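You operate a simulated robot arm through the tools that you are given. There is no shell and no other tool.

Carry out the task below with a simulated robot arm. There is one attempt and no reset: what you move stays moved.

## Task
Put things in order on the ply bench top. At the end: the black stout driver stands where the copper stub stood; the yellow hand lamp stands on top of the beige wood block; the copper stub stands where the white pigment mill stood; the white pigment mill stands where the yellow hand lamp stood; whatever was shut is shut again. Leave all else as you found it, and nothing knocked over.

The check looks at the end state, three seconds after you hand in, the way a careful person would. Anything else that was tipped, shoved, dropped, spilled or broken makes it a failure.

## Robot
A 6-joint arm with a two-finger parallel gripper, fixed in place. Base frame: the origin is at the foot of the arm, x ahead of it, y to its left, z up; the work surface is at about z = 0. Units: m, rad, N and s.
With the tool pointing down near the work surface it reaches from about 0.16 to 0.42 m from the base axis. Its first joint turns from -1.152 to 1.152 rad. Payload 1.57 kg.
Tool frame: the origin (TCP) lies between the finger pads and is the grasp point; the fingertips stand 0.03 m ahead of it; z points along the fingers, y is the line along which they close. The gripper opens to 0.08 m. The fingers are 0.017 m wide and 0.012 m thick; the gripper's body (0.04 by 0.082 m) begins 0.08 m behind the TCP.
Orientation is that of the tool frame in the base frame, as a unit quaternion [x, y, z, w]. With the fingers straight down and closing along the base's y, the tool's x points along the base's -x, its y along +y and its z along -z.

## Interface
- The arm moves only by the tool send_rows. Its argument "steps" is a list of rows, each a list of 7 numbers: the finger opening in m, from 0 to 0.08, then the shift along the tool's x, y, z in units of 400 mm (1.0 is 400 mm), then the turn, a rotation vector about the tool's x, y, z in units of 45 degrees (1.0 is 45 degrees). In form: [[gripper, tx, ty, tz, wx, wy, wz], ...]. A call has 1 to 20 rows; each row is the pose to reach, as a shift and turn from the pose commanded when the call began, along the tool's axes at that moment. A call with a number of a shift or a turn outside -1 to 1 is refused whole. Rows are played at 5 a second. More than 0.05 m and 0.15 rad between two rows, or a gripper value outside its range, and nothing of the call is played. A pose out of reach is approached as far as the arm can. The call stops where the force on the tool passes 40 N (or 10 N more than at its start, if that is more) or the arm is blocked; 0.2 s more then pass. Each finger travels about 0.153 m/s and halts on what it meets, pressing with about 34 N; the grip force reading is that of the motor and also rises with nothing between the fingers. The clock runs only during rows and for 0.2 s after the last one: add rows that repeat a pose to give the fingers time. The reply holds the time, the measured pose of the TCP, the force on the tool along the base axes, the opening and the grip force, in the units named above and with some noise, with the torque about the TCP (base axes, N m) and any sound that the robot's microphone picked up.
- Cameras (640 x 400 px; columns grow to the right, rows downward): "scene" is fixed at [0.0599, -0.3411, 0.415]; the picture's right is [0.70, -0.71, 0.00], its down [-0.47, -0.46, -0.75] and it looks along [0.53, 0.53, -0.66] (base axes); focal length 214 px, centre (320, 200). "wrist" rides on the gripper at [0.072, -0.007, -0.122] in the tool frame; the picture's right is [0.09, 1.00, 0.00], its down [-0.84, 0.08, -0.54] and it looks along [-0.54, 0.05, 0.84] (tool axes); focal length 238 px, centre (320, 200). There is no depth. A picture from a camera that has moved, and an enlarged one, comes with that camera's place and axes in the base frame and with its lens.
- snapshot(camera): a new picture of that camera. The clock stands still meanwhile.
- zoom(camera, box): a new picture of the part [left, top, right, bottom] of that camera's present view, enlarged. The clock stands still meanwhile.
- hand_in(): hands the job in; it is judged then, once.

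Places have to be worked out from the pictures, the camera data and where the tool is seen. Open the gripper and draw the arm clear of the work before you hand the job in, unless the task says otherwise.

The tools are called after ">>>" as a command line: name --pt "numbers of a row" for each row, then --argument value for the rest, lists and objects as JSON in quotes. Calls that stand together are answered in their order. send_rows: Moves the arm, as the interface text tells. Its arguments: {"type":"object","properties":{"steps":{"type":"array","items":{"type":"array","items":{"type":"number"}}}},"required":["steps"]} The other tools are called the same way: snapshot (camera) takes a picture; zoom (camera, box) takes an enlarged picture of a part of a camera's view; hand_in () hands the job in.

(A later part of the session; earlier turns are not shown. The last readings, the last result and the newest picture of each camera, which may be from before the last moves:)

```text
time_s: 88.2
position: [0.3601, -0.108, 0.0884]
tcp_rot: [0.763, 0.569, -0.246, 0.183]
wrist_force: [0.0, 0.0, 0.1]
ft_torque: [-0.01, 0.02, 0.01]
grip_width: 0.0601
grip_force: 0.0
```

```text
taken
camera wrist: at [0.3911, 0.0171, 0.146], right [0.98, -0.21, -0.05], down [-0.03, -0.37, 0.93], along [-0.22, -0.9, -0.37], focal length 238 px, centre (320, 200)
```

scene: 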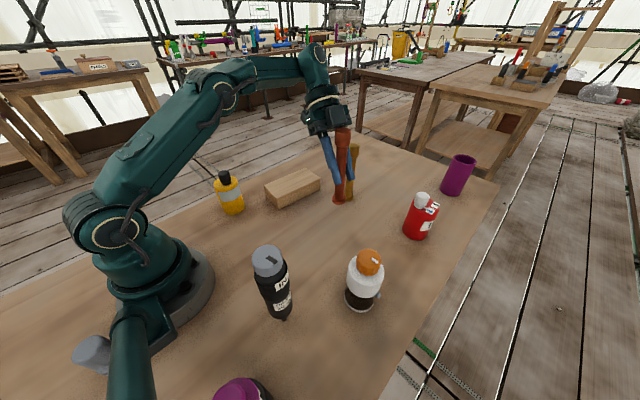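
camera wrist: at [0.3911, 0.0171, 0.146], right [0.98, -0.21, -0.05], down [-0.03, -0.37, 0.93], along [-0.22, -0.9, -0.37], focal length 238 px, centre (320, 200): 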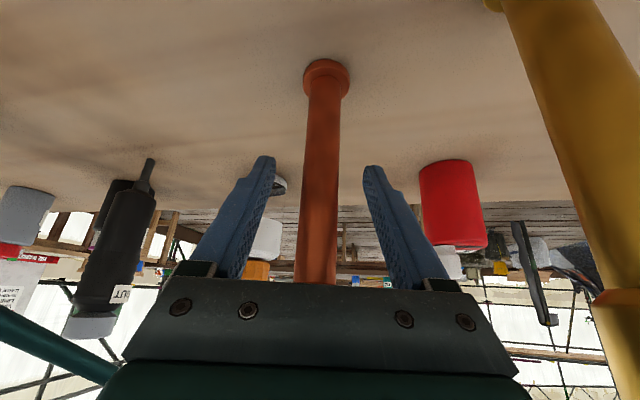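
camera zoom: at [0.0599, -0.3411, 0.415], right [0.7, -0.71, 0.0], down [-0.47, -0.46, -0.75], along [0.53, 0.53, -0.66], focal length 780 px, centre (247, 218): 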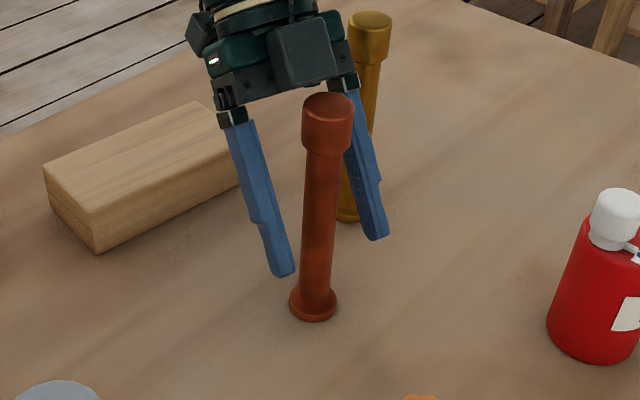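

The stick stands free at the mill's old spot. I'll back the fingers out along the tool axis by 10 cm.

>>> send_rows --pt "0.06 0 0 -0.04 0 0 0" --pt "0.06 0 0 -0.1 0 0 0" --pt "0.06 0 0 -0.17 0 0 0" --pt "0.06 0 0 -0.25 0 0 0" --pt "0.06 0 0 -0.25 0 0 0"

>>> snapshot --camera "scene"

>>> snapshot --camera "wrist"

```text
time_s: 89.4
position: [0.3657, -0.0563, 0.1621]
tcp_rot: [0.763, 0.569, -0.245, 0.184]
wrist_force: [0.7, 0.1, -0.1]
ft_torque: [0.01, -0.02, 0.02]
grip_width: 0.0598
grip_force: 0.1
out of reach, approached as far as the arm can: row 4, 5
```

```text
taken
```

scene: 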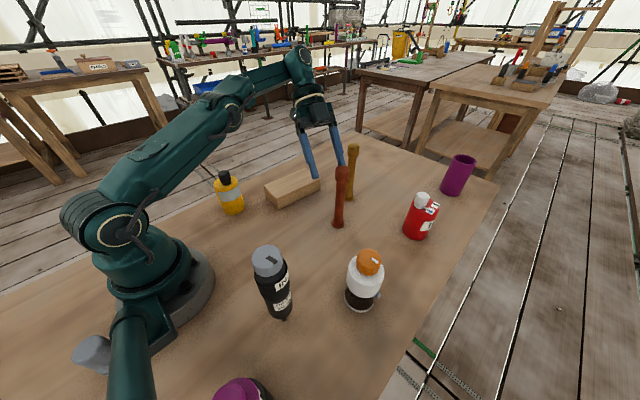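

```text
taken
camera wrist: at [0.3973, 0.0691, 0.2195], right [0.98, -0.21, -0.05], down [-0.03, -0.37, 0.93], along [-0.22, -0.9, -0.37], focal length 238 px, centre (320, 200)
```

wrist: 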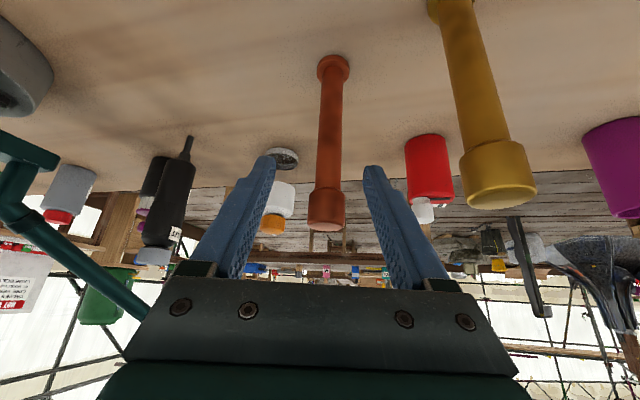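

Clear of the stick, which stands well. I'll untilt the tool while moving back inward and up to about (0.28, 0, 0.26).

>>> send_rows --pt "0.06 0.041 -0.0933 -0.0294 0 0.158 0" --pt "0.06 0.0104 -0.1323 -0.0825 0 0.317 0" --pt "0.06 -0.0203 -0.1713 -0.1356 0 0.475 0" --pt "0.06 -0.0509 -0.2103 -0.1887 0 0.634 0" --pt "0.08 -0.0815 -0.2493 -0.2418 0 0.792 0" --pt "0.08 -0.0815 -0.2493 -0.2418 0 0.792 0"

>>> snapshot --camera "scene"

>>> zoom --camera "scene" --box '[250, 130, 380, 250]'

```text
time_s: 90.8
position: [0.2799, 0.0012, 0.2591]
tcp_rot: [0.802, 0.598, 0.001, -0.001]
wrist_force: [0.1, 0.3, -0.7]
ft_torque: [0.0, 0.0, -0.03]
grip_width: 0.0802
grip_force: 0.0
```

```text
taken
```

scene: 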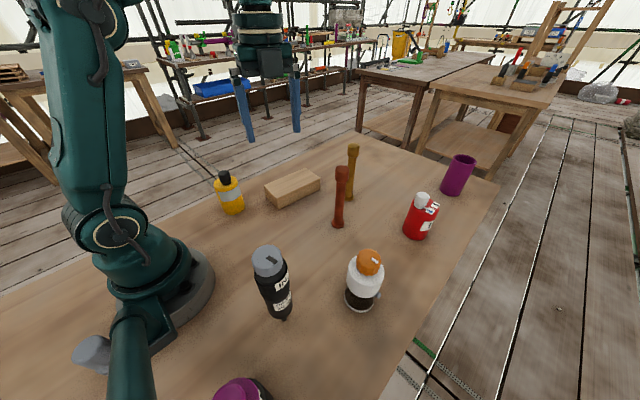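

```text
3.33 times, centred on (315, 190) of scene
camera zoom: at [0.0599, -0.3411, 0.415], right [0.7, -0.71, 0.0], down [-0.47, -0.46, -0.75], along [0.53, 0.53, -0.66], focal length 715 px, centre (337, 233)
```

zoom: 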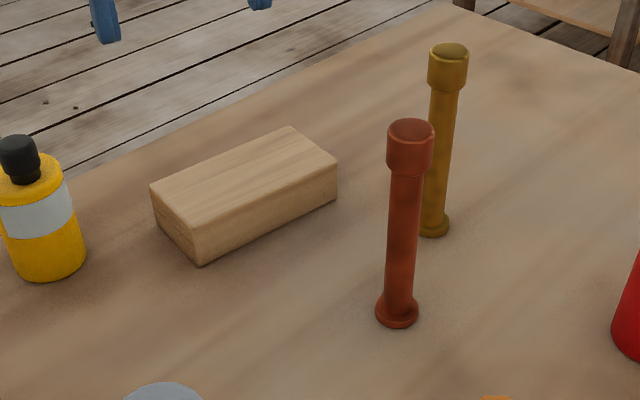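

Everything stands upright. Next, fetch the lamp at (0.2006, 0.139): I'll move above it at height while yawing back to 45°.

>>> send_rows --pt "0.08 0.0548 -0.0576 0 0 0 -0.137" --pt "0.08 0.1096 -0.1151 0 0 0 -0.274" --pt "0.08 0.1644 -0.1727 0 0 0 -0.411" --pt "0.08 0.2192 -0.2302 0 0 0 -0.548" --pt "0.08 0.274 -0.2878 0 0 0 -0.684" --pt "0.08 0.274 -0.2878 0 0 0 -0.684"

>>> send_rows --pt "0.08 0 0 0 0 0 -0.171" --pt "0.08 0 0 0 0 0 -0.342" --pt "0.08 0 0 0 0 0 -0.513" --pt "0.08 0 0 0 0 0 -0.685" --pt "0.08 0 0 0 0 0 -0.685"

>>> zoom --camera "wrist" --box '[220, 60, 420, 260]'

```text
time_s: 92.2
position: [0.1998, 0.1384, 0.2596]
tcp_rot: [0.614, 0.789, 0.0, -0.001]
wrist_force: [0.4, 0.4, 0.0]
ft_torque: [0.0, -0.02, -0.04]
grip_width: 0.08
grip_force: 0.1
```

```text
time_s: 93.4
position: [0.2003, 0.1377, 0.2594]
tcp_rot: [0.382, 0.924, -0.001, 0.0]
wrist_force: [0.1, 0.2, 0.2]
ft_torque: [-0.03, -0.02, -0.03]
grip_width: 0.08
grip_force: 0.2
```

```text
2.00 times, centred on (320, 160) of wrist
camera zoom: at [0.1448, 0.1844, 0.3819], right [0.64, 0.77, 0.0], down [0.65, -0.54, 0.54], along [0.42, -0.35, -0.84], focal length 477 px, centre (320, 280)
```

zoom: 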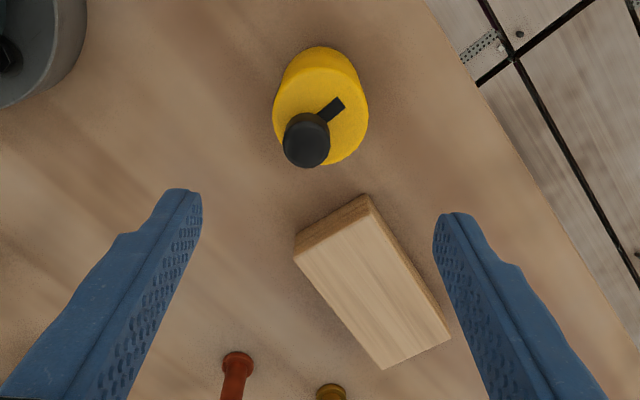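

The lamp is centred under the tool. I'll descend to TCP z≈0.062.

>>> send_rows --pt "0.08 0 0 0.08 0 0 0" --pt "0.08 0 0 0.18 0 0 0" --pt "0.08 0 0 0.28 0 0 0" --pt "0.08 0 0 0.36 0 0 0" --pt "0.08 0 0 0.44 0 0 0" --pt "0.08 0 0 0.495 0 0 0" --pt "0.08 0 0 0.495 0 0 0"

>>> zoom --camera "wrist" --box '[220, 90, 420, 290]'

```text
time_s: 95.0
position: [0.2006, 0.1365, 0.0598]
tcp_rot: [0.383, 0.924, 0.0, 0.0]
wrist_force: [0.0, 0.2, 0.5]
ft_torque: [0.01, -0.02, 0.02]
grip_width: 0.0799
grip_force: 0.1
```

```text
2.00 times, centred on (320, 190) of wrist
camera zoom: at [0.1449, 0.1834, 0.1834], right [0.64, 0.77, 0.0], down [0.65, -0.54, 0.54], along [0.42, -0.35, -0.84], focal length 477 px, centre (320, 220)
```

zoom: 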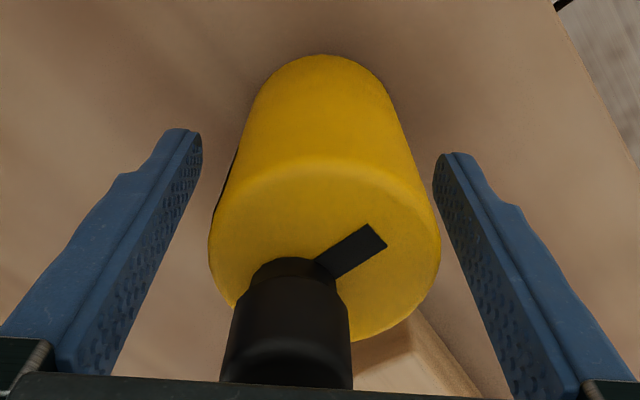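

The lamp is ~1.5 mm off-centre; I'll trim that and close gently.

>>> send_rows --pt "0.08 0 0.0035 0 0 0 0" --pt "0.07 0 0.0035 0 0 0 0" --pt "0.064 0 0.0035 0 0 0 0" --pt "0.06 0 0.0035 0 0 0 0" --pt "0.057 0 0.0035 0 0 0 0" --pt "0.05 0 0.0035 0 0 0 0" --pt "0.03 0 0.0035 0 0 0 0" --pt "0.0 0 0.0035 0 0 0 0" --pt "0.0 0 0.0035 0 0 0 0"

>>> send_rows --pt "0.0 0 0 -0.01 0 0 0" --pt "0.0 0 0 -0.02 0 0 0" --pt "0.0 0 0 -0.03 0 0 0" --pt "0.0 0 0 -0.04 0 0 0" --pt "0.0 0 0 -0.05 0 0 0" --pt "0.0 0 0 -0.05 0 0 0"

>>> zoom --camera "wrist" --box '[220, 90, 420, 290]'

>>> zoom --camera "scene" --box '[190, 120, 290, 220]'

```text
time_s: 97.0
position: [0.2003, 0.1391, 0.0615]
tcp_rot: [0.383, 0.924, 0.0, 0.0]
wrist_force: [-0.6, 0.1, -0.6]
ft_torque: [-0.01, -0.02, -0.02]
grip_width: 0.0567
grip_force: 34.5
```

```text
time_s: 98.4
position: [0.2008, 0.1394, 0.0832]
tcp_rot: [0.383, 0.924, 0.0, 0.001]
wrist_force: [0.6, -0.8, -1.4]
ft_torque: [0.02, -0.01, -0.03]
grip_width: 0.0569
grip_force: 34.1
```

```text
2.00 times, centred on (320, 190) of wrist
camera zoom: at [0.1459, 0.1851, 0.2043], right [0.64, 0.77, 0.0], down [0.65, -0.54, 0.54], along [0.42, -0.35, -0.84], focal length 477 px, centre (320, 220)
```

zoom: 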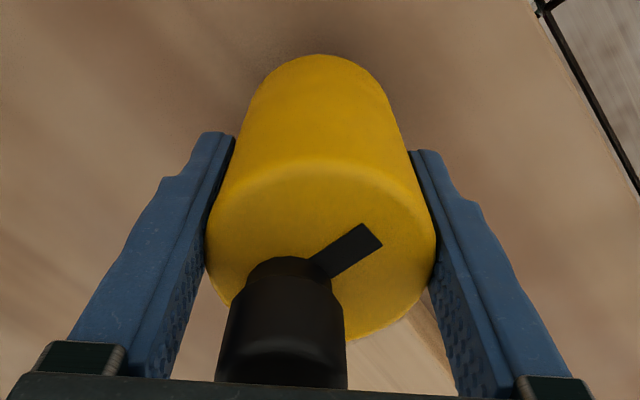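

```text
4.00 times, centred on (240, 170) of scene
camera zoom: at [0.0599, -0.3411, 0.415], right [0.7, -0.71, 0.0], down [-0.47, -0.46, -0.75], along [0.53, 0.53, -0.66], focal length 858 px, centre (640, 320)
```

zoom: 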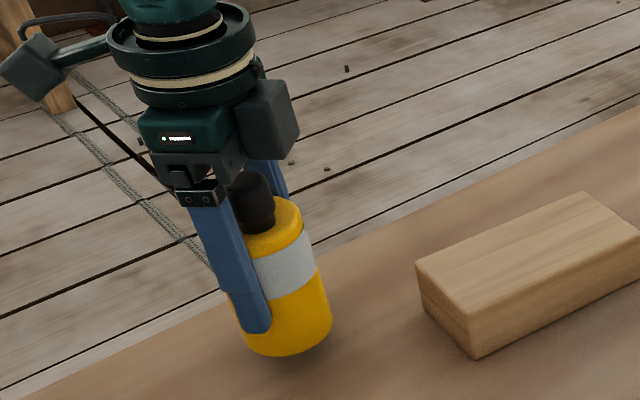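

No slip. I'll raise to z≈0.175 and carry the lamp over the block centre (TCP ≈(0.362, 0.0685)).

>>> send_rows --pt "0.0 0 0 -0.06 0 0 0" --pt "0.0 0 0 -0.14 0 0 0" --pt "0.0 0 0 -0.2325 0 0 0" --pt "0.0 -0.05 0.0194 -0.2325 0 0 0" --pt "0.0 -0.13 0.0505 -0.2325 0 0 0" --pt "0.0 -0.21 0.0815 -0.2325 0 0 0" --pt "0.0 -0.29 0.1126 -0.2325 0 0 0" --pt "0.0 -0.36 0.1398 -0.2325 0 0 0" --pt "0.0 -0.4 0.1553 -0.2325 0 0 0" --pt "0.0 -0.408 0.1584 -0.2325 0 0 0" --pt "0.0 -0.408 0.1584 -0.2325 0 0 0"

>>> zoom --camera "scene" --box '[240, 90, 350, 220]'

>>> zoom --camera "wrist" --box '[220, 50, 420, 290]'

```text
time_s: 100.8
position: [0.3613, 0.0688, 0.1745]
tcp_rot: [0.382, 0.924, 0.0, 0.0]
wrist_force: [-0.8, 0.1, -2.0]
ft_torque: [-0.02, 0.0, 0.0]
grip_width: 0.0567
grip_force: 33.8
```

```text
3.08 times, centred on (295, 155) of scene
camera zoom: at [0.0599, -0.3411, 0.415], right [0.7, -0.71, 0.0], down [-0.47, -0.46, -0.75], along [0.53, 0.53, -0.66], focal length 660 px, centre (397, 338)
```

zoom: 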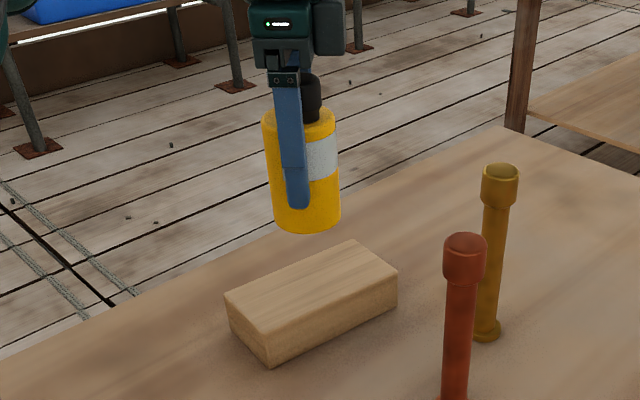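

```text
1.67 times, centred on (320, 170) of wrist
camera zoom: at [0.3059, 0.1147, 0.2968], right [0.64, 0.77, 0.0], down [0.65, -0.54, 0.54], along [0.42, -0.35, -0.84], focal length 397 px, centre (320, 250)
```

zoom: 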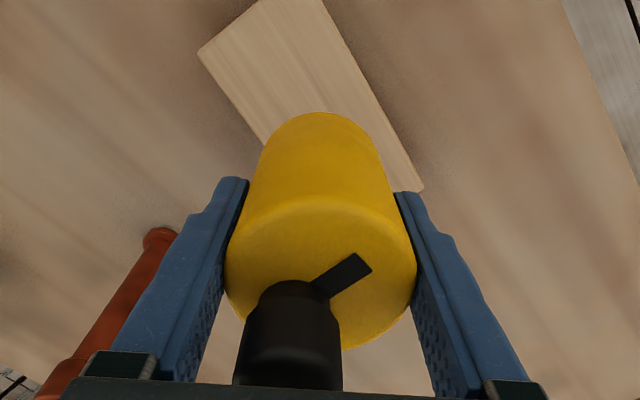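

No slip; the lamp hovers over the block. I'll lower until its bottom is about 8 mm above the block top and check the alignment.

>>> send_rows --pt "0.0 0 0 0.03 0 0 0" --pt "0.0 0 0 0.08 0 0 0" --pt "0.0 0 0 0.13 0 0 0" --pt "0.0 0 0 0.155 0 0 0" --pt "0.0 0 0 0.162 0 0 0" --pt "0.0 0 0 0.162 0 0 0"

>>> zoom --camera "scene" --box '[250, 120, 340, 220]'

>>> zoom --camera "wrist" --box '[220, 50, 420, 290]'

```text
time_s: 102.2
position: [0.3602, 0.0683, 0.1093]
tcp_rot: [0.381, 0.925, 0.001, 0.0]
wrist_force: [-0.2, 0.6, -1.3]
ft_torque: [-0.01, 0.04, 0.02]
grip_width: 0.0569
grip_force: 34.3
```

```text
4.00 times, centred on (295, 170) of scene
camera zoom: at [0.0599, -0.3411, 0.415], right [0.7, -0.71, 0.0], down [-0.47, -0.46, -0.75], along [0.53, 0.53, -0.66], focal length 858 px, centre (420, 320)
```

zoom: 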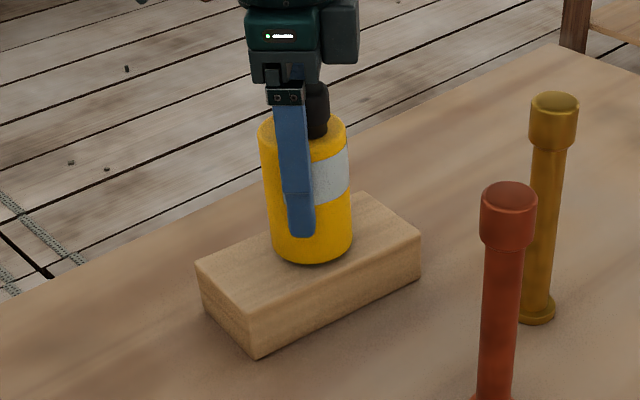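

```text
1.67 times, centred on (320, 170) of wrist
camera zoom: at [0.3062, 0.1149, 0.2319], right [0.64, 0.77, 0.0], down [0.65, -0.54, 0.54], along [0.42, -0.35, -0.84], focal length 397 px, centre (320, 250)
```

zoom: 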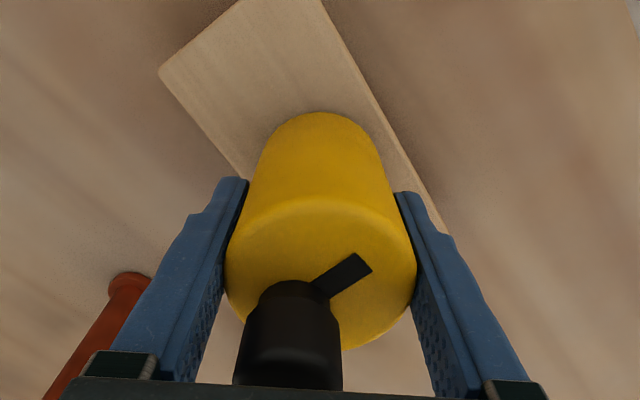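

In both views the lamp is centred on the block's width. I'll lower 5 mm and then in small steps until contact.

>>> send_rows --pt "0.0 0 0 0.007 0 0 0" --pt "0.0 0 0 0.0125 0 0 0" --pt "0.0 0 0 0.0125 0 0 0"

>>> send_rows --pt "0.0 0 0 0.0025 0 0 0" --pt "0.0 0 0 0.0025 0 0 0"

>>> send_rows --pt "0.0 0 0 0.0025 0 0 0" --pt "0.0 0 0 0.0025 0 0 0"

```text
time_s: 103.0
position: [0.3621, 0.0694, 0.1059]
tcp_rot: [0.383, 0.924, 0.001, 0.001]
wrist_force: [-7.0, 0.7, 25.3]
ft_torque: [0.1, 0.57, 0.0]
grip_width: 0.0568
grip_force: 34.3
```

```text
time_s: 103.6
position: [0.3629, 0.0689, 0.1043]
tcp_rot: [0.383, 0.924, 0.001, 0.001]
wrist_force: [-2.9, 0.4, 28.6]
ft_torque: [-0.21, 0.12, 0.03]
grip_width: 0.0569
grip_force: 34.2
```

```text
time_s: 104.2
position: [0.3622, 0.0683, 0.1032]
tcp_rot: [0.383, 0.924, 0.0, 0.002]
wrist_force: [1.2, -0.8, 28.1]
ft_torque: [-0.17, -0.01, -0.01]
grip_width: 0.057
grip_force: 34.4
```

Contact came earlier than expected (block is ~44 mm high) and the last steps only pressed the pads slightly down the lamp. I'll relieve the pressure by rising 1 mm and check.

>>> send_rows --pt "0.0 0 0 -0.001 0 0 0" --pt "0.0 0 0 -0.002 0 0 0" --pt "0.0 0 0 -0.002 0 0 0"

>>> zoom --camera "scene" --box '[250, 120, 340, 220]'

>>> zoom --camera "wrist" --box '[220, 50, 420, 290]'

```text
time_s: 105.0
position: [0.3615, 0.0684, 0.1037]
tcp_rot: [0.382, 0.924, 0.0, 0.001]
wrist_force: [5.7, -1.3, 13.7]
ft_torque: [-0.26, -0.58, 0.07]
grip_width: 0.0568
grip_force: 33.8
```

```text
4.00 times, centred on (295, 170) of scene
camera zoom: at [0.0599, -0.3411, 0.415], right [0.7, -0.71, 0.0], down [-0.47, -0.46, -0.75], along [0.53, 0.53, -0.66], focal length 858 px, centre (420, 320)
```

zoom: 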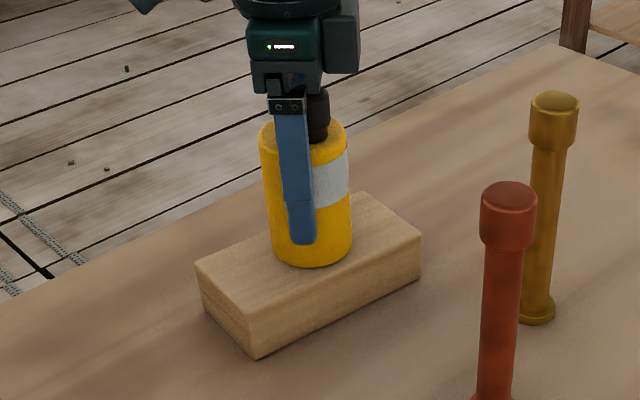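

```text
1.67 times, centred on (320, 170) of wrist
camera zoom: at [0.3063, 0.1148, 0.2259], right [0.64, 0.77, 0.0], down [0.65, -0.54, 0.54], along [0.42, -0.35, -0.84], focal length 397 px, centre (320, 250)
```

zoom: 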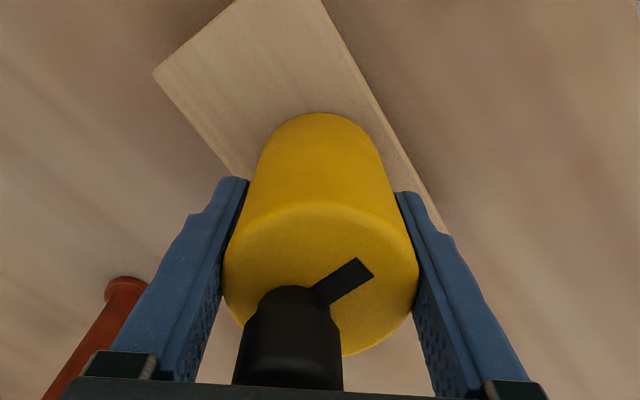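

Still 14 N of preload. I'll rise another 0.5 mm before releasing.

>>> send_rows --pt "0.0 0 0 -0.0013 0 0 0" --pt "0.0 0 0 -0.0013 0 0 0"

```text
time_s: 105.6
position: [0.3602, 0.0682, 0.1026]
tcp_rot: [0.382, 0.924, -0.001, -0.002]
wrist_force: [1.8, -0.4, 5.3]
ft_torque: [-0.1, -0.28, 0.03]
grip_width: 0.0569
grip_force: 34.2
```

>>> send_rows --pt "0.0 0 0 -0.0006 0 0 0" --pt "0.0 0 0 -0.0006 0 0 0"

>>> send_rows --pt "0.056 0 0 0 0 0 0" --pt "0.057 0 0 0 0 0 0" --pt "0.058 0 0 0 0 0 0" --pt "0.06 0 0 0 0 0 0" --pt "0.064 0 0 0 0 0 0" --pt "0.07 0 0 0 0 0 0" --pt "0.08 0 0 0 0 0 0" --pt "0.08 0 0 0 0 0 0"

>>> zoom --camera "scene" --box '[250, 120, 340, 220]'

>>> zoom --camera "wrist" --box '[220, 50, 420, 290]'

```text
time_s: 106.2
position: [0.3603, 0.0691, 0.1035]
tcp_rot: [0.383, 0.924, -0.001, -0.001]
wrist_force: [-0.5, -1.4, -1.3]
ft_torque: [0.0, 0.02, -0.01]
grip_width: 0.057
grip_force: 34.1
```

```text
time_s: 108.0
position: [0.362, 0.0688, 0.1046]
tcp_rot: [0.383, 0.924, 0.0, 0.0]
wrist_force: [-1.3, 0.4, -0.4]
ft_torque: [-0.04, 0.04, -0.02]
grip_width: 0.0802
grip_force: 0.1
```

```text
4.00 times, centred on (295, 170) of scene
camera zoom: at [0.0599, -0.3411, 0.415], right [0.7, -0.71, 0.0], down [-0.47, -0.46, -0.75], along [0.53, 0.53, -0.66], focal length 858 px, centre (420, 320)
```

zoom: 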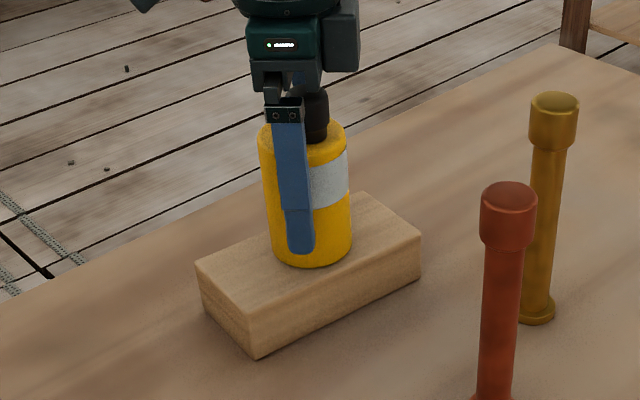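

```text
1.67 times, centred on (320, 170) of wrist
camera zoom: at [0.3062, 0.1147, 0.2268], right [0.64, 0.77, 0.0], down [0.65, -0.54, 0.54], along [0.42, -0.35, -0.84], focal length 397 px, centre (320, 250)
```

zoom: 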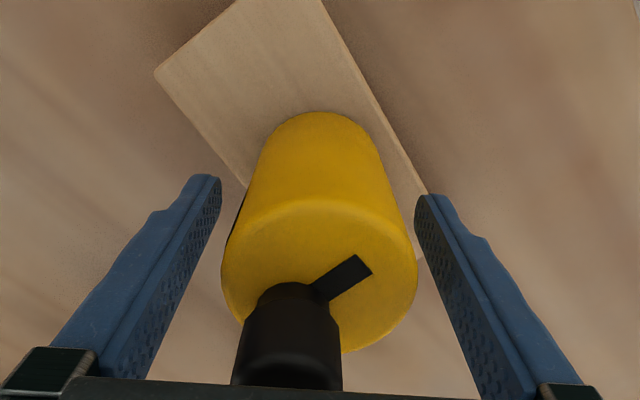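

The lamp stands freely on the block. I'll rise straight up to z≈0.2 and then withdraw along the tool's x (keeping the lamp between the fingers) before climbing further.

>>> send_rows --pt "0.08 0 0 -0.04 0 0 0" --pt "0.08 0 0 -0.1 0 0 0" --pt "0.08 0 0 -0.17 0 0 0" --pt "0.08 0 0 -0.235 0 0 0" --pt "0.08 0.08 0 -0.245 0 0 0" --pt "0.08 0.17 0 -0.26 0 0 0" --pt "0.08 0.25 0 -0.3 0 0 0" --pt "0.08 0.28 -0.05 -0.36 0 0 0" --pt "0.08 0.28 -0.05 -0.36 0 0 0"

>>> snapshot --camera "scene"

>>> snapshot --camera "wrist"

>>> zoom --camera "scene" --box '[250, 120, 380, 240]'

```text
time_s: 110.0
position: [0.2681, 0.1342, 0.2466]
tcp_rot: [0.382, 0.924, 0.0, 0.001]
wrist_force: [0.1, -0.5, -1.0]
ft_torque: [0.0, 0.0, -0.03]
grip_width: 0.08
grip_force: 0.0
```

```text
taken
```

scene: 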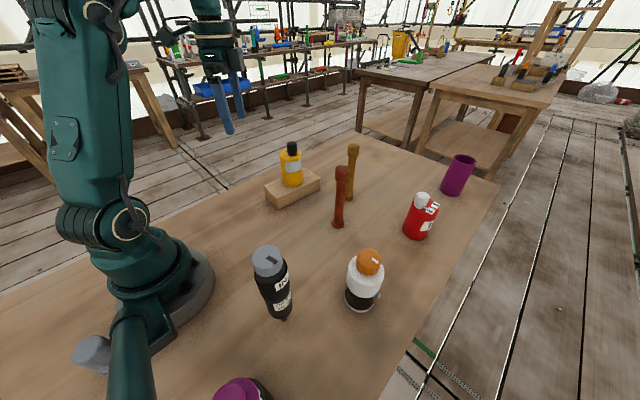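

```text
taken
camera wrist: at [0.2129, 0.1798, 0.3706], right [0.64, 0.77, 0.0], down [0.65, -0.54, 0.54], along [0.42, -0.35, -0.84], focal length 238 px, centre (320, 200)
```

wrist: 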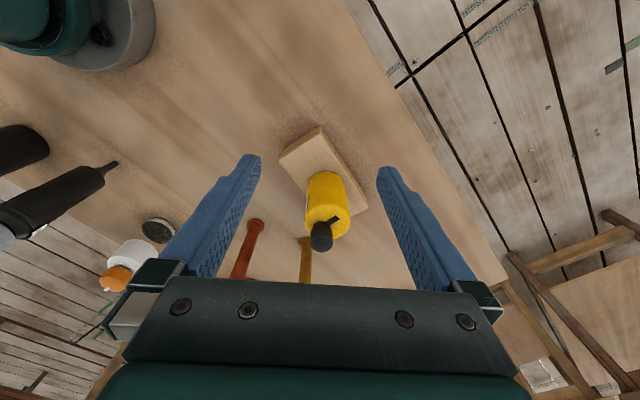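

```text
3.33 times, centred on (315, 180) of scene
camera zoom: at [0.0599, -0.3411, 0.415], right [0.7, -0.71, 0.0], down [-0.47, -0.46, -0.75], along [0.53, 0.53, -0.66], focal length 715 px, centre (337, 267)
```

zoom: 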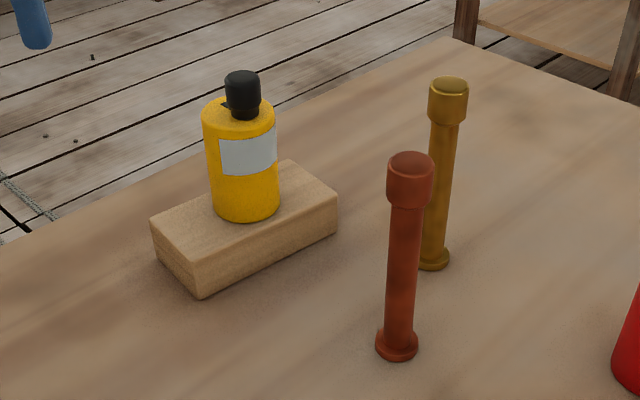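

The lamp stands upright on the block, the copper stick and mill are in place. Last: the driver. I'll travel high (z≈0.27, tips 4 cm above its cap) to above (0.119, −0.1915).

>>> send_rows --pt "0.08 -0.0287 -0.0896 -0.0134 0 0 0" --pt "0.08 -0.0575 -0.1791 -0.0268 0 0 0" --pt "0.08 -0.0862 -0.2687 -0.0401 0 0 0" --pt "0.08 -0.1149 -0.3582 -0.0535 0 0 0" --pt "0.08 -0.1475 -0.4385 -0.0535 0 0 0" --pt "0.08 -0.18 -0.5188 -0.0535 0 0 0" --pt "0.08 -0.2126 -0.5991 -0.0535 0 0 0" --pt "0.08 -0.2452 -0.6793 -0.0535 0 0 0" --pt "0.08 -0.2777 -0.7596 -0.0535 0 0 0" --pt "0.08 -0.3103 -0.8399 -0.0535 0 0 0" --pt "0.08 -0.3103 -0.8399 -0.0535 0 0 0"

>>> snapshot --camera "wrist"

>>> snapshot --camera "scene"

>>> zoom --camera "wrist" --box '[220, 60, 420, 260]'

```text
time_s: 112.4
position: [0.1198, -0.1934, 0.2688]
tcp_rot: [0.383, 0.924, 0.0, 0.0]
wrist_force: [0.0, -0.2, 0.2]
ft_torque: [-0.02, 0.01, 0.0]
grip_width: 0.0796
grip_force: 0.2
```

```text
taken
camera wrist: at [0.0643, -0.1463, 0.3921], right [0.64, 0.77, 0.0], down [0.65, -0.54, 0.54], along [0.42, -0.35, -0.84], focal length 238 px, centre (320, 200)
```

wrist: 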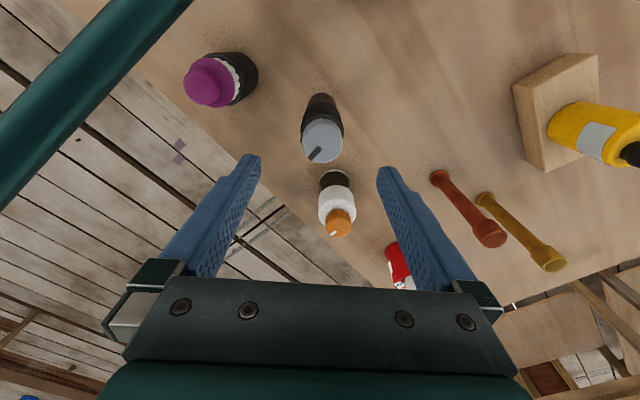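

```text
taken
```

scene: 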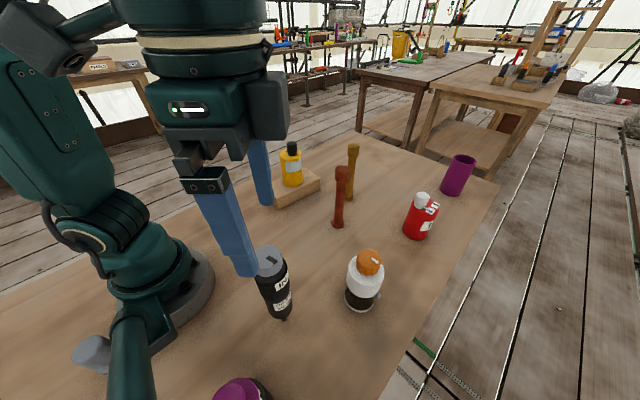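

```text
2.00 times, centred on (320, 160) of wrist
camera zoom: at [0.0643, -0.1463, 0.3921], right [0.64, 0.77, 0.0], down [0.65, -0.54, 0.54], along [0.42, -0.35, -0.84], focal length 477 px, centre (320, 280)
```

zoom: 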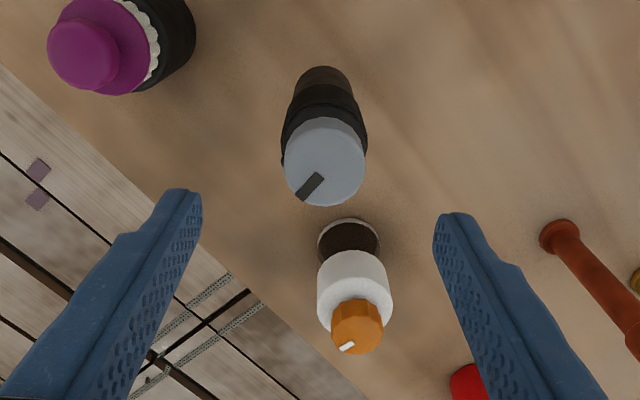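

The driver's axis works out at ≈(0.1195, −0.190), top ≈0.191. I'll trim by ~2 mm and descend partway (TCP z≈0.165) with the fingers fully open around it.

>>> send_rows --pt "0.08 0.006 0.0032 0 0 0 0" --pt "0.08 0.006 0.0032 0.06 0 0 0" --pt "0.08 0.006 0.0032 0.13 0 0 0" --pt "0.08 0.006 0.0032 0.2 0 0 0" --pt "0.08 0.006 0.0032 0.2625 0 0 0" --pt "0.08 0.006 0.0032 0.2625 0 0 0"

>>> snapshot --camera "wrist"

>>> zoom --camera "wrist" --box '[220, 90, 420, 290]'

>>> zoom --camera "scene" --box '[190, 180, 330, 330]'

```text
time_s: 113.8
position: [0.1173, -0.1897, 0.1627]
tcp_rot: [0.383, 0.924, 0.0, -0.001]
wrist_force: [0.6, -0.1, -1.7]
ft_torque: [-0.01, 0.02, 0.03]
grip_width: 0.08
grip_force: 0.0
```

```text
taken
camera wrist: at [0.0626, -0.1433, 0.2859], right [0.64, 0.77, 0.0], down [0.65, -0.54, 0.54], along [0.42, -0.35, -0.84], focal length 238 px, centre (320, 200)
```

wrist: 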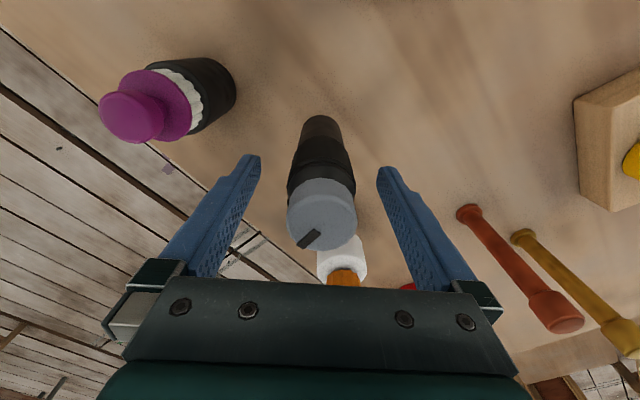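

```text
2.00 times, centred on (320, 190) of wrist
camera zoom: at [0.0626, -0.1433, 0.2859], right [0.64, 0.77, 0.0], down [0.65, -0.54, 0.54], along [0.42, -0.35, -0.84], focal length 477 px, centre (320, 220)
```

zoom: 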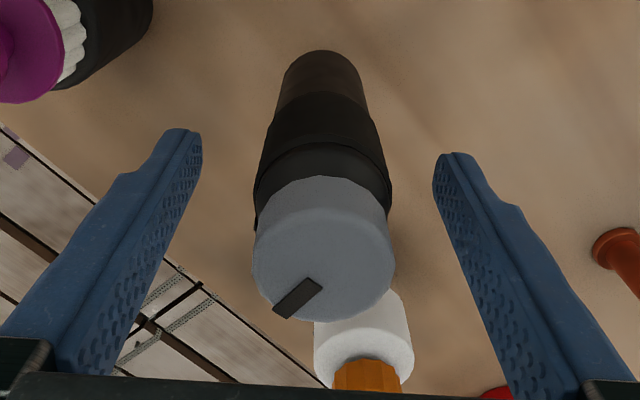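

```text
2.67 times, centred on (260, 255) of scene
camera zoom: at [0.0599, -0.3411, 0.415], right [0.7, -0.71, 0.0], down [-0.47, -0.46, -0.75], along [0.53, 0.53, -0.66], focal length 572 px, centre (480, 53)
```

zoom: 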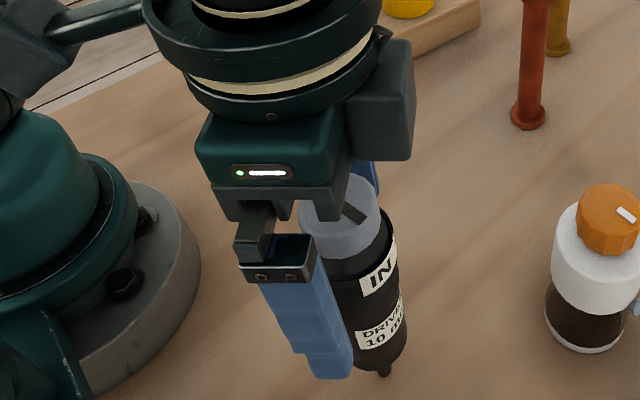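

The driver is within ~1 mm of centre. I'll trim and descend to TCP z≈0.13 (gripper body stays ~15 mm above its cap).

>>> send_rows --pt "0.08 0 0.002 0.02 0 0 0" --pt "0.08 0 0.002 0.05 0 0 0" --pt "0.08 0 0.002 0.0848 0 0 0" --pt "0.08 0 0.002 0.0848 0 0 0"

>>> zoom --camera "wrist" --box '[220, 90, 420, 290]'

>>> zoom --camera "scene" --box '[190, 180, 330, 330]'

```text
time_s: 114.8
position: [0.1171, -0.1885, 0.1295]
tcp_rot: [0.383, 0.924, 0.0, 0.0]
wrist_force: [-0.5, -0.3, 0.5]
ft_torque: [0.0, 0.03, 0.0]
grip_width: 0.0802
grip_force: 0.1
```

```text
2.00 times, centred on (320, 190) of wrist
camera zoom: at [0.0634, -0.1423, 0.2527], right [0.64, 0.77, 0.0], down [0.65, -0.54, 0.54], along [0.42, -0.35, -0.84], focal length 477 px, centre (320, 220)
```

zoom: 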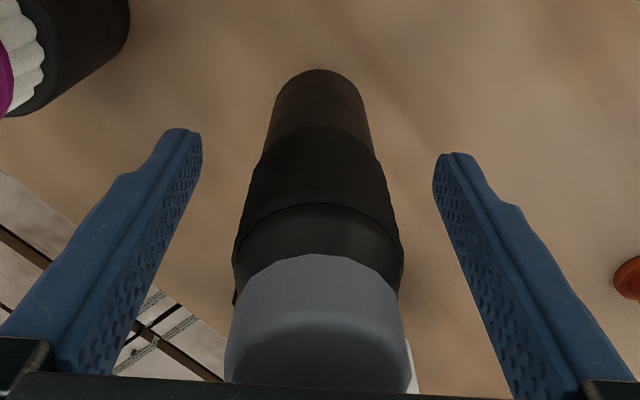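

```text
2.67 times, centred on (260, 255) of scene
camera zoom: at [0.0599, -0.3411, 0.415], right [0.7, -0.71, 0.0], down [-0.47, -0.46, -0.75], along [0.53, 0.53, -0.66], focal length 572 px, centre (480, 53)
```

zoom: 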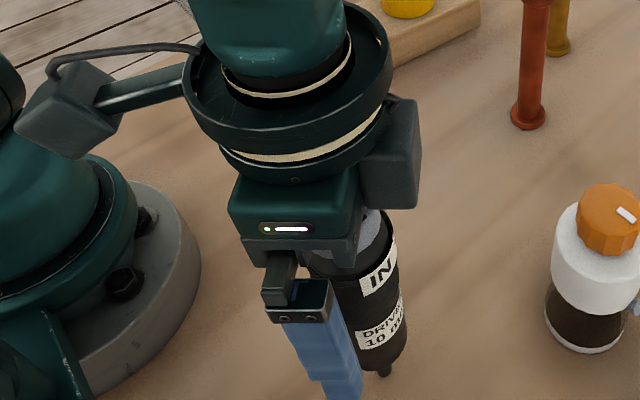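

Centred to within half a millimetre. I'll close very gently onto the driver's body.

>>> send_rows --pt "0.07 0 -0.001 0 0 0 0" --pt "0.06 0 -0.001 0 0 0 0" --pt "0.054 0 -0.001 0 0 0 0" --pt "0.051 0 -0.001 0 0 0 0" --pt "0.049 0 -0.001 0 0 0 0" --pt "0.0475 0 -0.001 0 0 0 0" --pt "0.0465 0 -0.001 0 0 0 0" --pt "0.0455 0 -0.001 0 0 0 0" --pt "0.0445 0 -0.001 0 0 0 0" --pt "0.0435 0 -0.001 0 0 0 0" --pt "0.0425 0 -0.001 0 0 0 0" --pt "0.0415 0 -0.001 0 0 0 0"

>>> zoom --camera "wrist" --box '[220, 90, 420, 290]'

```text
time_s: 117.4
position: [0.1173, -0.1874, 0.1307]
tcp_rot: [0.383, 0.924, 0.0, 0.0]
wrist_force: [-0.9, -0.5, -0.6]
ft_torque: [0.0, 0.0, -0.02]
grip_width: 0.0414
grip_force: 0.1
```

```text
2.00 times, centred on (320, 190) of wrist
camera zoom: at [0.0628, -0.1425, 0.2531], right [0.64, 0.77, 0.0], down [0.65, -0.54, 0.54], along [0.42, -0.35, -0.84], focal length 477 px, centre (320, 220)
```

zoom: 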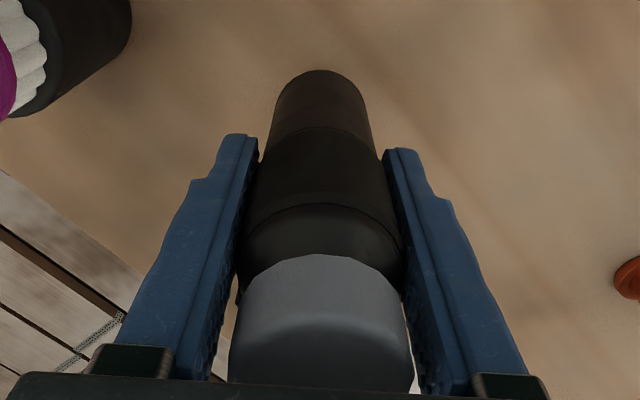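

The pads are about to touch at 41 mm. I'll continue closing slowly to a full grip.

>>> send_rows --pt "0.041 0 0 0 0 0 0" --pt "0.0405 0 0 0 0 0 0" --pt "0.04 0 0 0 0 0 0" --pt "0.0395 0 0 0 0 0 0" --pt "0.039 0 0 0 0 0 0" --pt "0.0385 0 0 0 0 0 0" --pt "0.038 0 0 0 0 0 0" --pt "0.037 0 0 0 0 0 0" --pt "0.035 0 0 0 0 0 0" --pt "0.03 0 0 0 0 0 0" --pt "0.02 0 0 0 0 0 0" --pt "0.0 0 0 0 0 0 0" --pt "0.0 0 0 0 0 0 0"

>>> zoom --camera "wrist" --box '[220, 90, 420, 290]'

>>> zoom --camera "scene" --box '[190, 180, 330, 330]'

```text
time_s: 120.2
position: [0.1186, -0.1884, 0.1307]
tcp_rot: [0.383, 0.924, -0.001, -0.001]
wrist_force: [1.2, 0.9, 0.1]
ft_torque: [0.07, -0.18, 0.0]
grip_width: 0.0388
grip_force: 34.1
```

```text
2.00 times, centred on (320, 190) of wrist
camera zoom: at [0.0628, -0.1425, 0.2531], right [0.64, 0.77, 0.0], down [0.65, -0.54, 0.54], along [0.42, -0.35, -0.84], focal length 477 px, centre (320, 220)
```

zoom: 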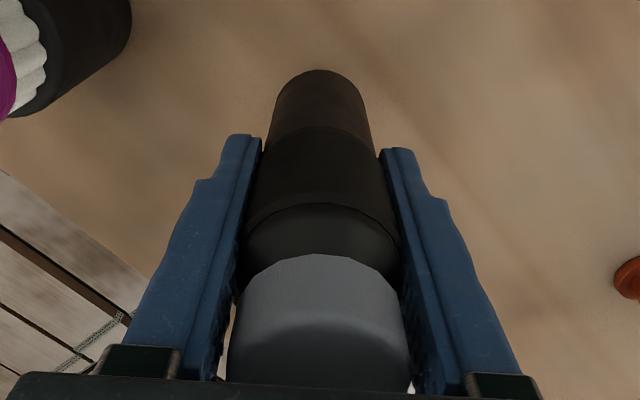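

```text
2.67 times, centred on (260, 255) of scene
camera zoom: at [0.0599, -0.3411, 0.415], right [0.7, -0.71, 0.0], down [-0.47, -0.46, -0.75], along [0.53, 0.53, -0.66], focal length 572 px, centre (480, 53)
```

zoom: 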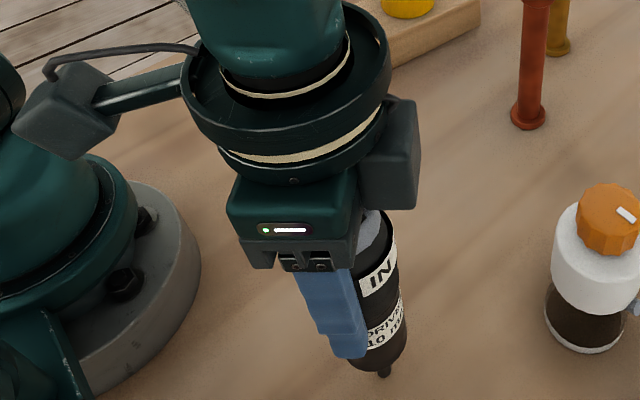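

Gripped at 38.8 mm, 34 N, with the driver still upright. I'll lift 2 cm slowly and verify no slip.

>>> send_rows --pt "0.0 0 0 -0.006 0 0 0" --pt "0.0 0 0 -0.014 0 0 0" --pt "0.0 0 0 -0.022 0 0 0" --pt "0.0 0 0 -0.03 0 0 0" --pt "0.0 0 0 -0.04 0 0 0" --pt "0.0 0 0 -0.05 0 0 0" --pt "0.0 0 0 -0.05 0 0 0"

>>> zoom --camera "wrist" --box '[220, 90, 420, 290]'

>>> zoom --camera "scene" --box '[190, 180, 330, 330]'

```text
time_s: 121.8
position: [0.1177, -0.1893, 0.1496]
tcp_rot: [0.383, 0.924, 0.0, 0.001]
wrist_force: [0.5, -0.1, -3.9]
ft_torque: [0.05, -0.04, -0.02]
grip_width: 0.0391
grip_force: 34.7
```

```text
2.00 times, centred on (320, 190) of wrist
camera zoom: at [0.0623, -0.1426, 0.2733], right [0.64, 0.77, 0.0], down [0.65, -0.54, 0.54], along [0.42, -0.35, -0.84], focal length 477 px, centre (320, 220)
```

zoom: 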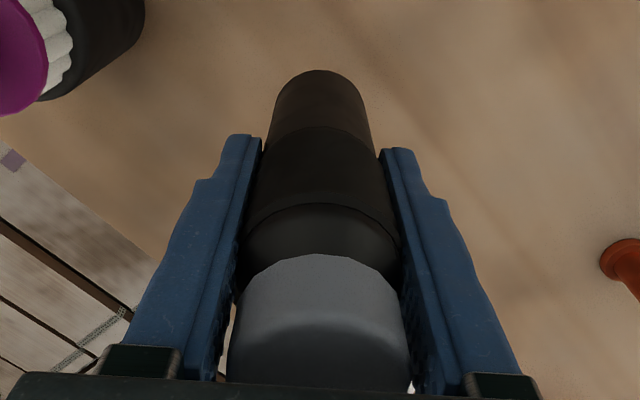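

```text
2.67 times, centred on (260, 255) of scene
camera zoom: at [0.0599, -0.3411, 0.415], right [0.7, -0.71, 0.0], down [-0.47, -0.46, -0.75], along [0.53, 0.53, -0.66], focal length 572 px, centre (480, 53)
```

zoom: 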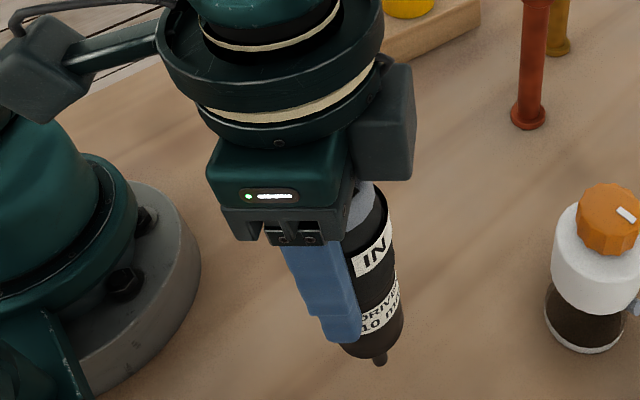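

No slip; the driver came up cleanly (~4 N). I'll raise to z≈0.2 and carry it to above the copper stick's old spot (0.2605, −0.0575).

>>> send_rows --pt "0.0 0 0 -0.03 0 0 0" --pt "0.0 0 0 -0.08 0 0 0" --pt "0.0 0 0 -0.1218 0 0 0" --pt "0.0 -0.001 0.03 -0.1218 0 0 0" --pt "0.0 -0.004 0.1 -0.1218 0 0 0" --pt "0.0 -0.007 0.175 -0.1218 0 0 0" --pt "0.0 -0.0105 0.25 -0.1218 0 0 0" --pt "0.0 -0.0135 0.325 -0.1218 0 0 0" --pt "0.0 -0.0165 0.4 -0.1218 0 0 0" --pt "0.0 -0.0187 0.455 -0.1218 0 0 0" --pt "0.0 -0.0198 0.4833 -0.1218 0 0 0" --pt "0.0 -0.0198 0.4833 -0.1218 0 0 0"

>>> snapshot --camera "scene"

>>> zoom --camera "wrist" --box '[220, 90, 420, 290]'

```text
time_s: 124.4
position: [0.2594, -0.0578, 0.1994]
tcp_rot: [0.383, 0.924, 0.0, 0.001]
wrist_force: [0.2, -0.5, -1.9]
ft_torque: [0.05, 0.0, 0.02]
grip_width: 0.0391
grip_force: 34.0
```

```text
taken
```

scene: 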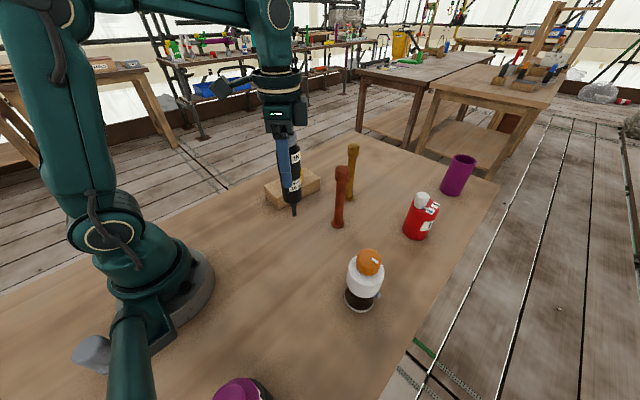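

```text
2.00 times, centred on (320, 190) of wrist
camera zoom: at [0.2047, -0.011, 0.3219], right [0.64, 0.77, 0.0], down [0.65, -0.54, 0.54], along [0.42, -0.35, -0.84], focal length 477 px, centre (320, 220)
```

zoom: 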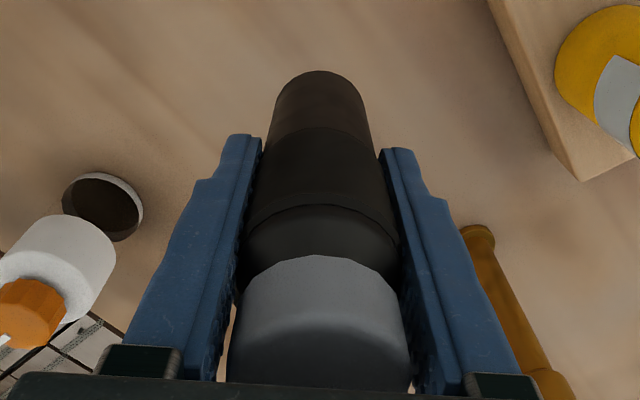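

Held steady at (0.2606, −0.057, 0.200). I'll measure the driver's verticality before lowering.

>>> zoom --camera "scene" --box '[265, 135, 325, 220]'

```text
4.71 times, centred on (295, 178) of scene
camera zoom: at [0.0599, -0.3411, 0.415], right [0.7, -0.71, 0.0], down [-0.47, -0.46, -0.75], along [0.53, 0.53, -0.66], focal length 1009 px, centre (438, 306)
```

zoom: 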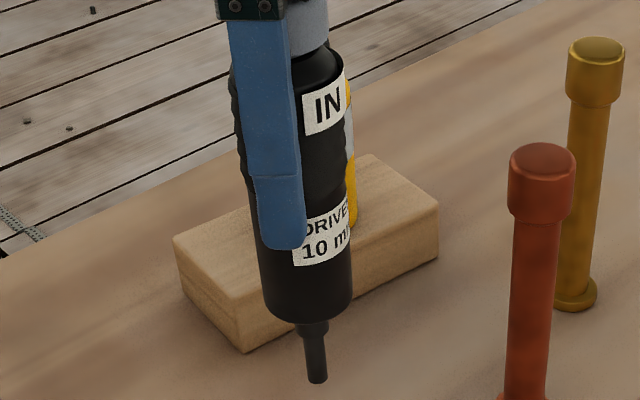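

I'll enlarge further to judge the lean accurately, as this piece balances on a thin bit.

>>> zoom --camera "scene" --box '[282, 185, 312, 220]'

>>> zoom --camera "scene" --box '[275, 130, 315, 190]'

```text
11.43 times, centred on (297, 202) of scene
camera zoom: at [0.0599, -0.3411, 0.415], right [0.7, -0.71, 0.0], down [-0.47, -0.46, -0.75], along [0.53, 0.53, -0.66], focal length 2451 px, centre (583, 171)
```

zoom: 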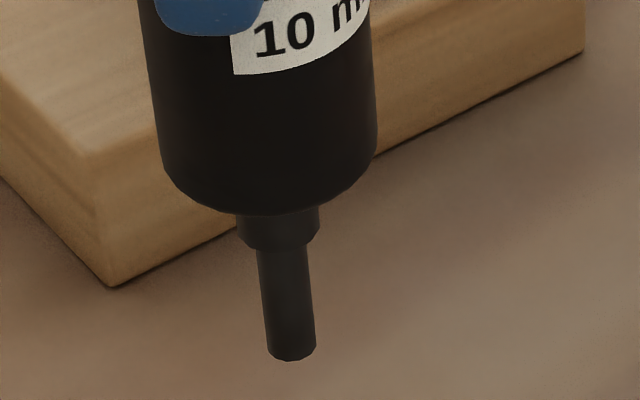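

```text
6.67 times, centred on (295, 160) of scene
camera zoom: at [0.0599, -0.3411, 0.415], right [0.7, -0.71, 0.0], down [-0.47, -0.46, -0.75], along [0.53, 0.53, -0.66], focal length 1430 px, centre (487, 467)
```

zoom: 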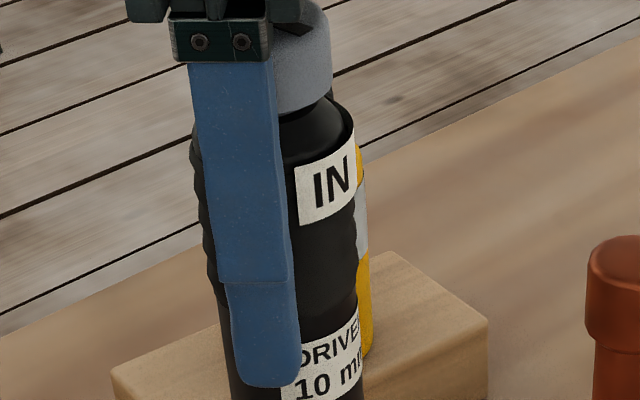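

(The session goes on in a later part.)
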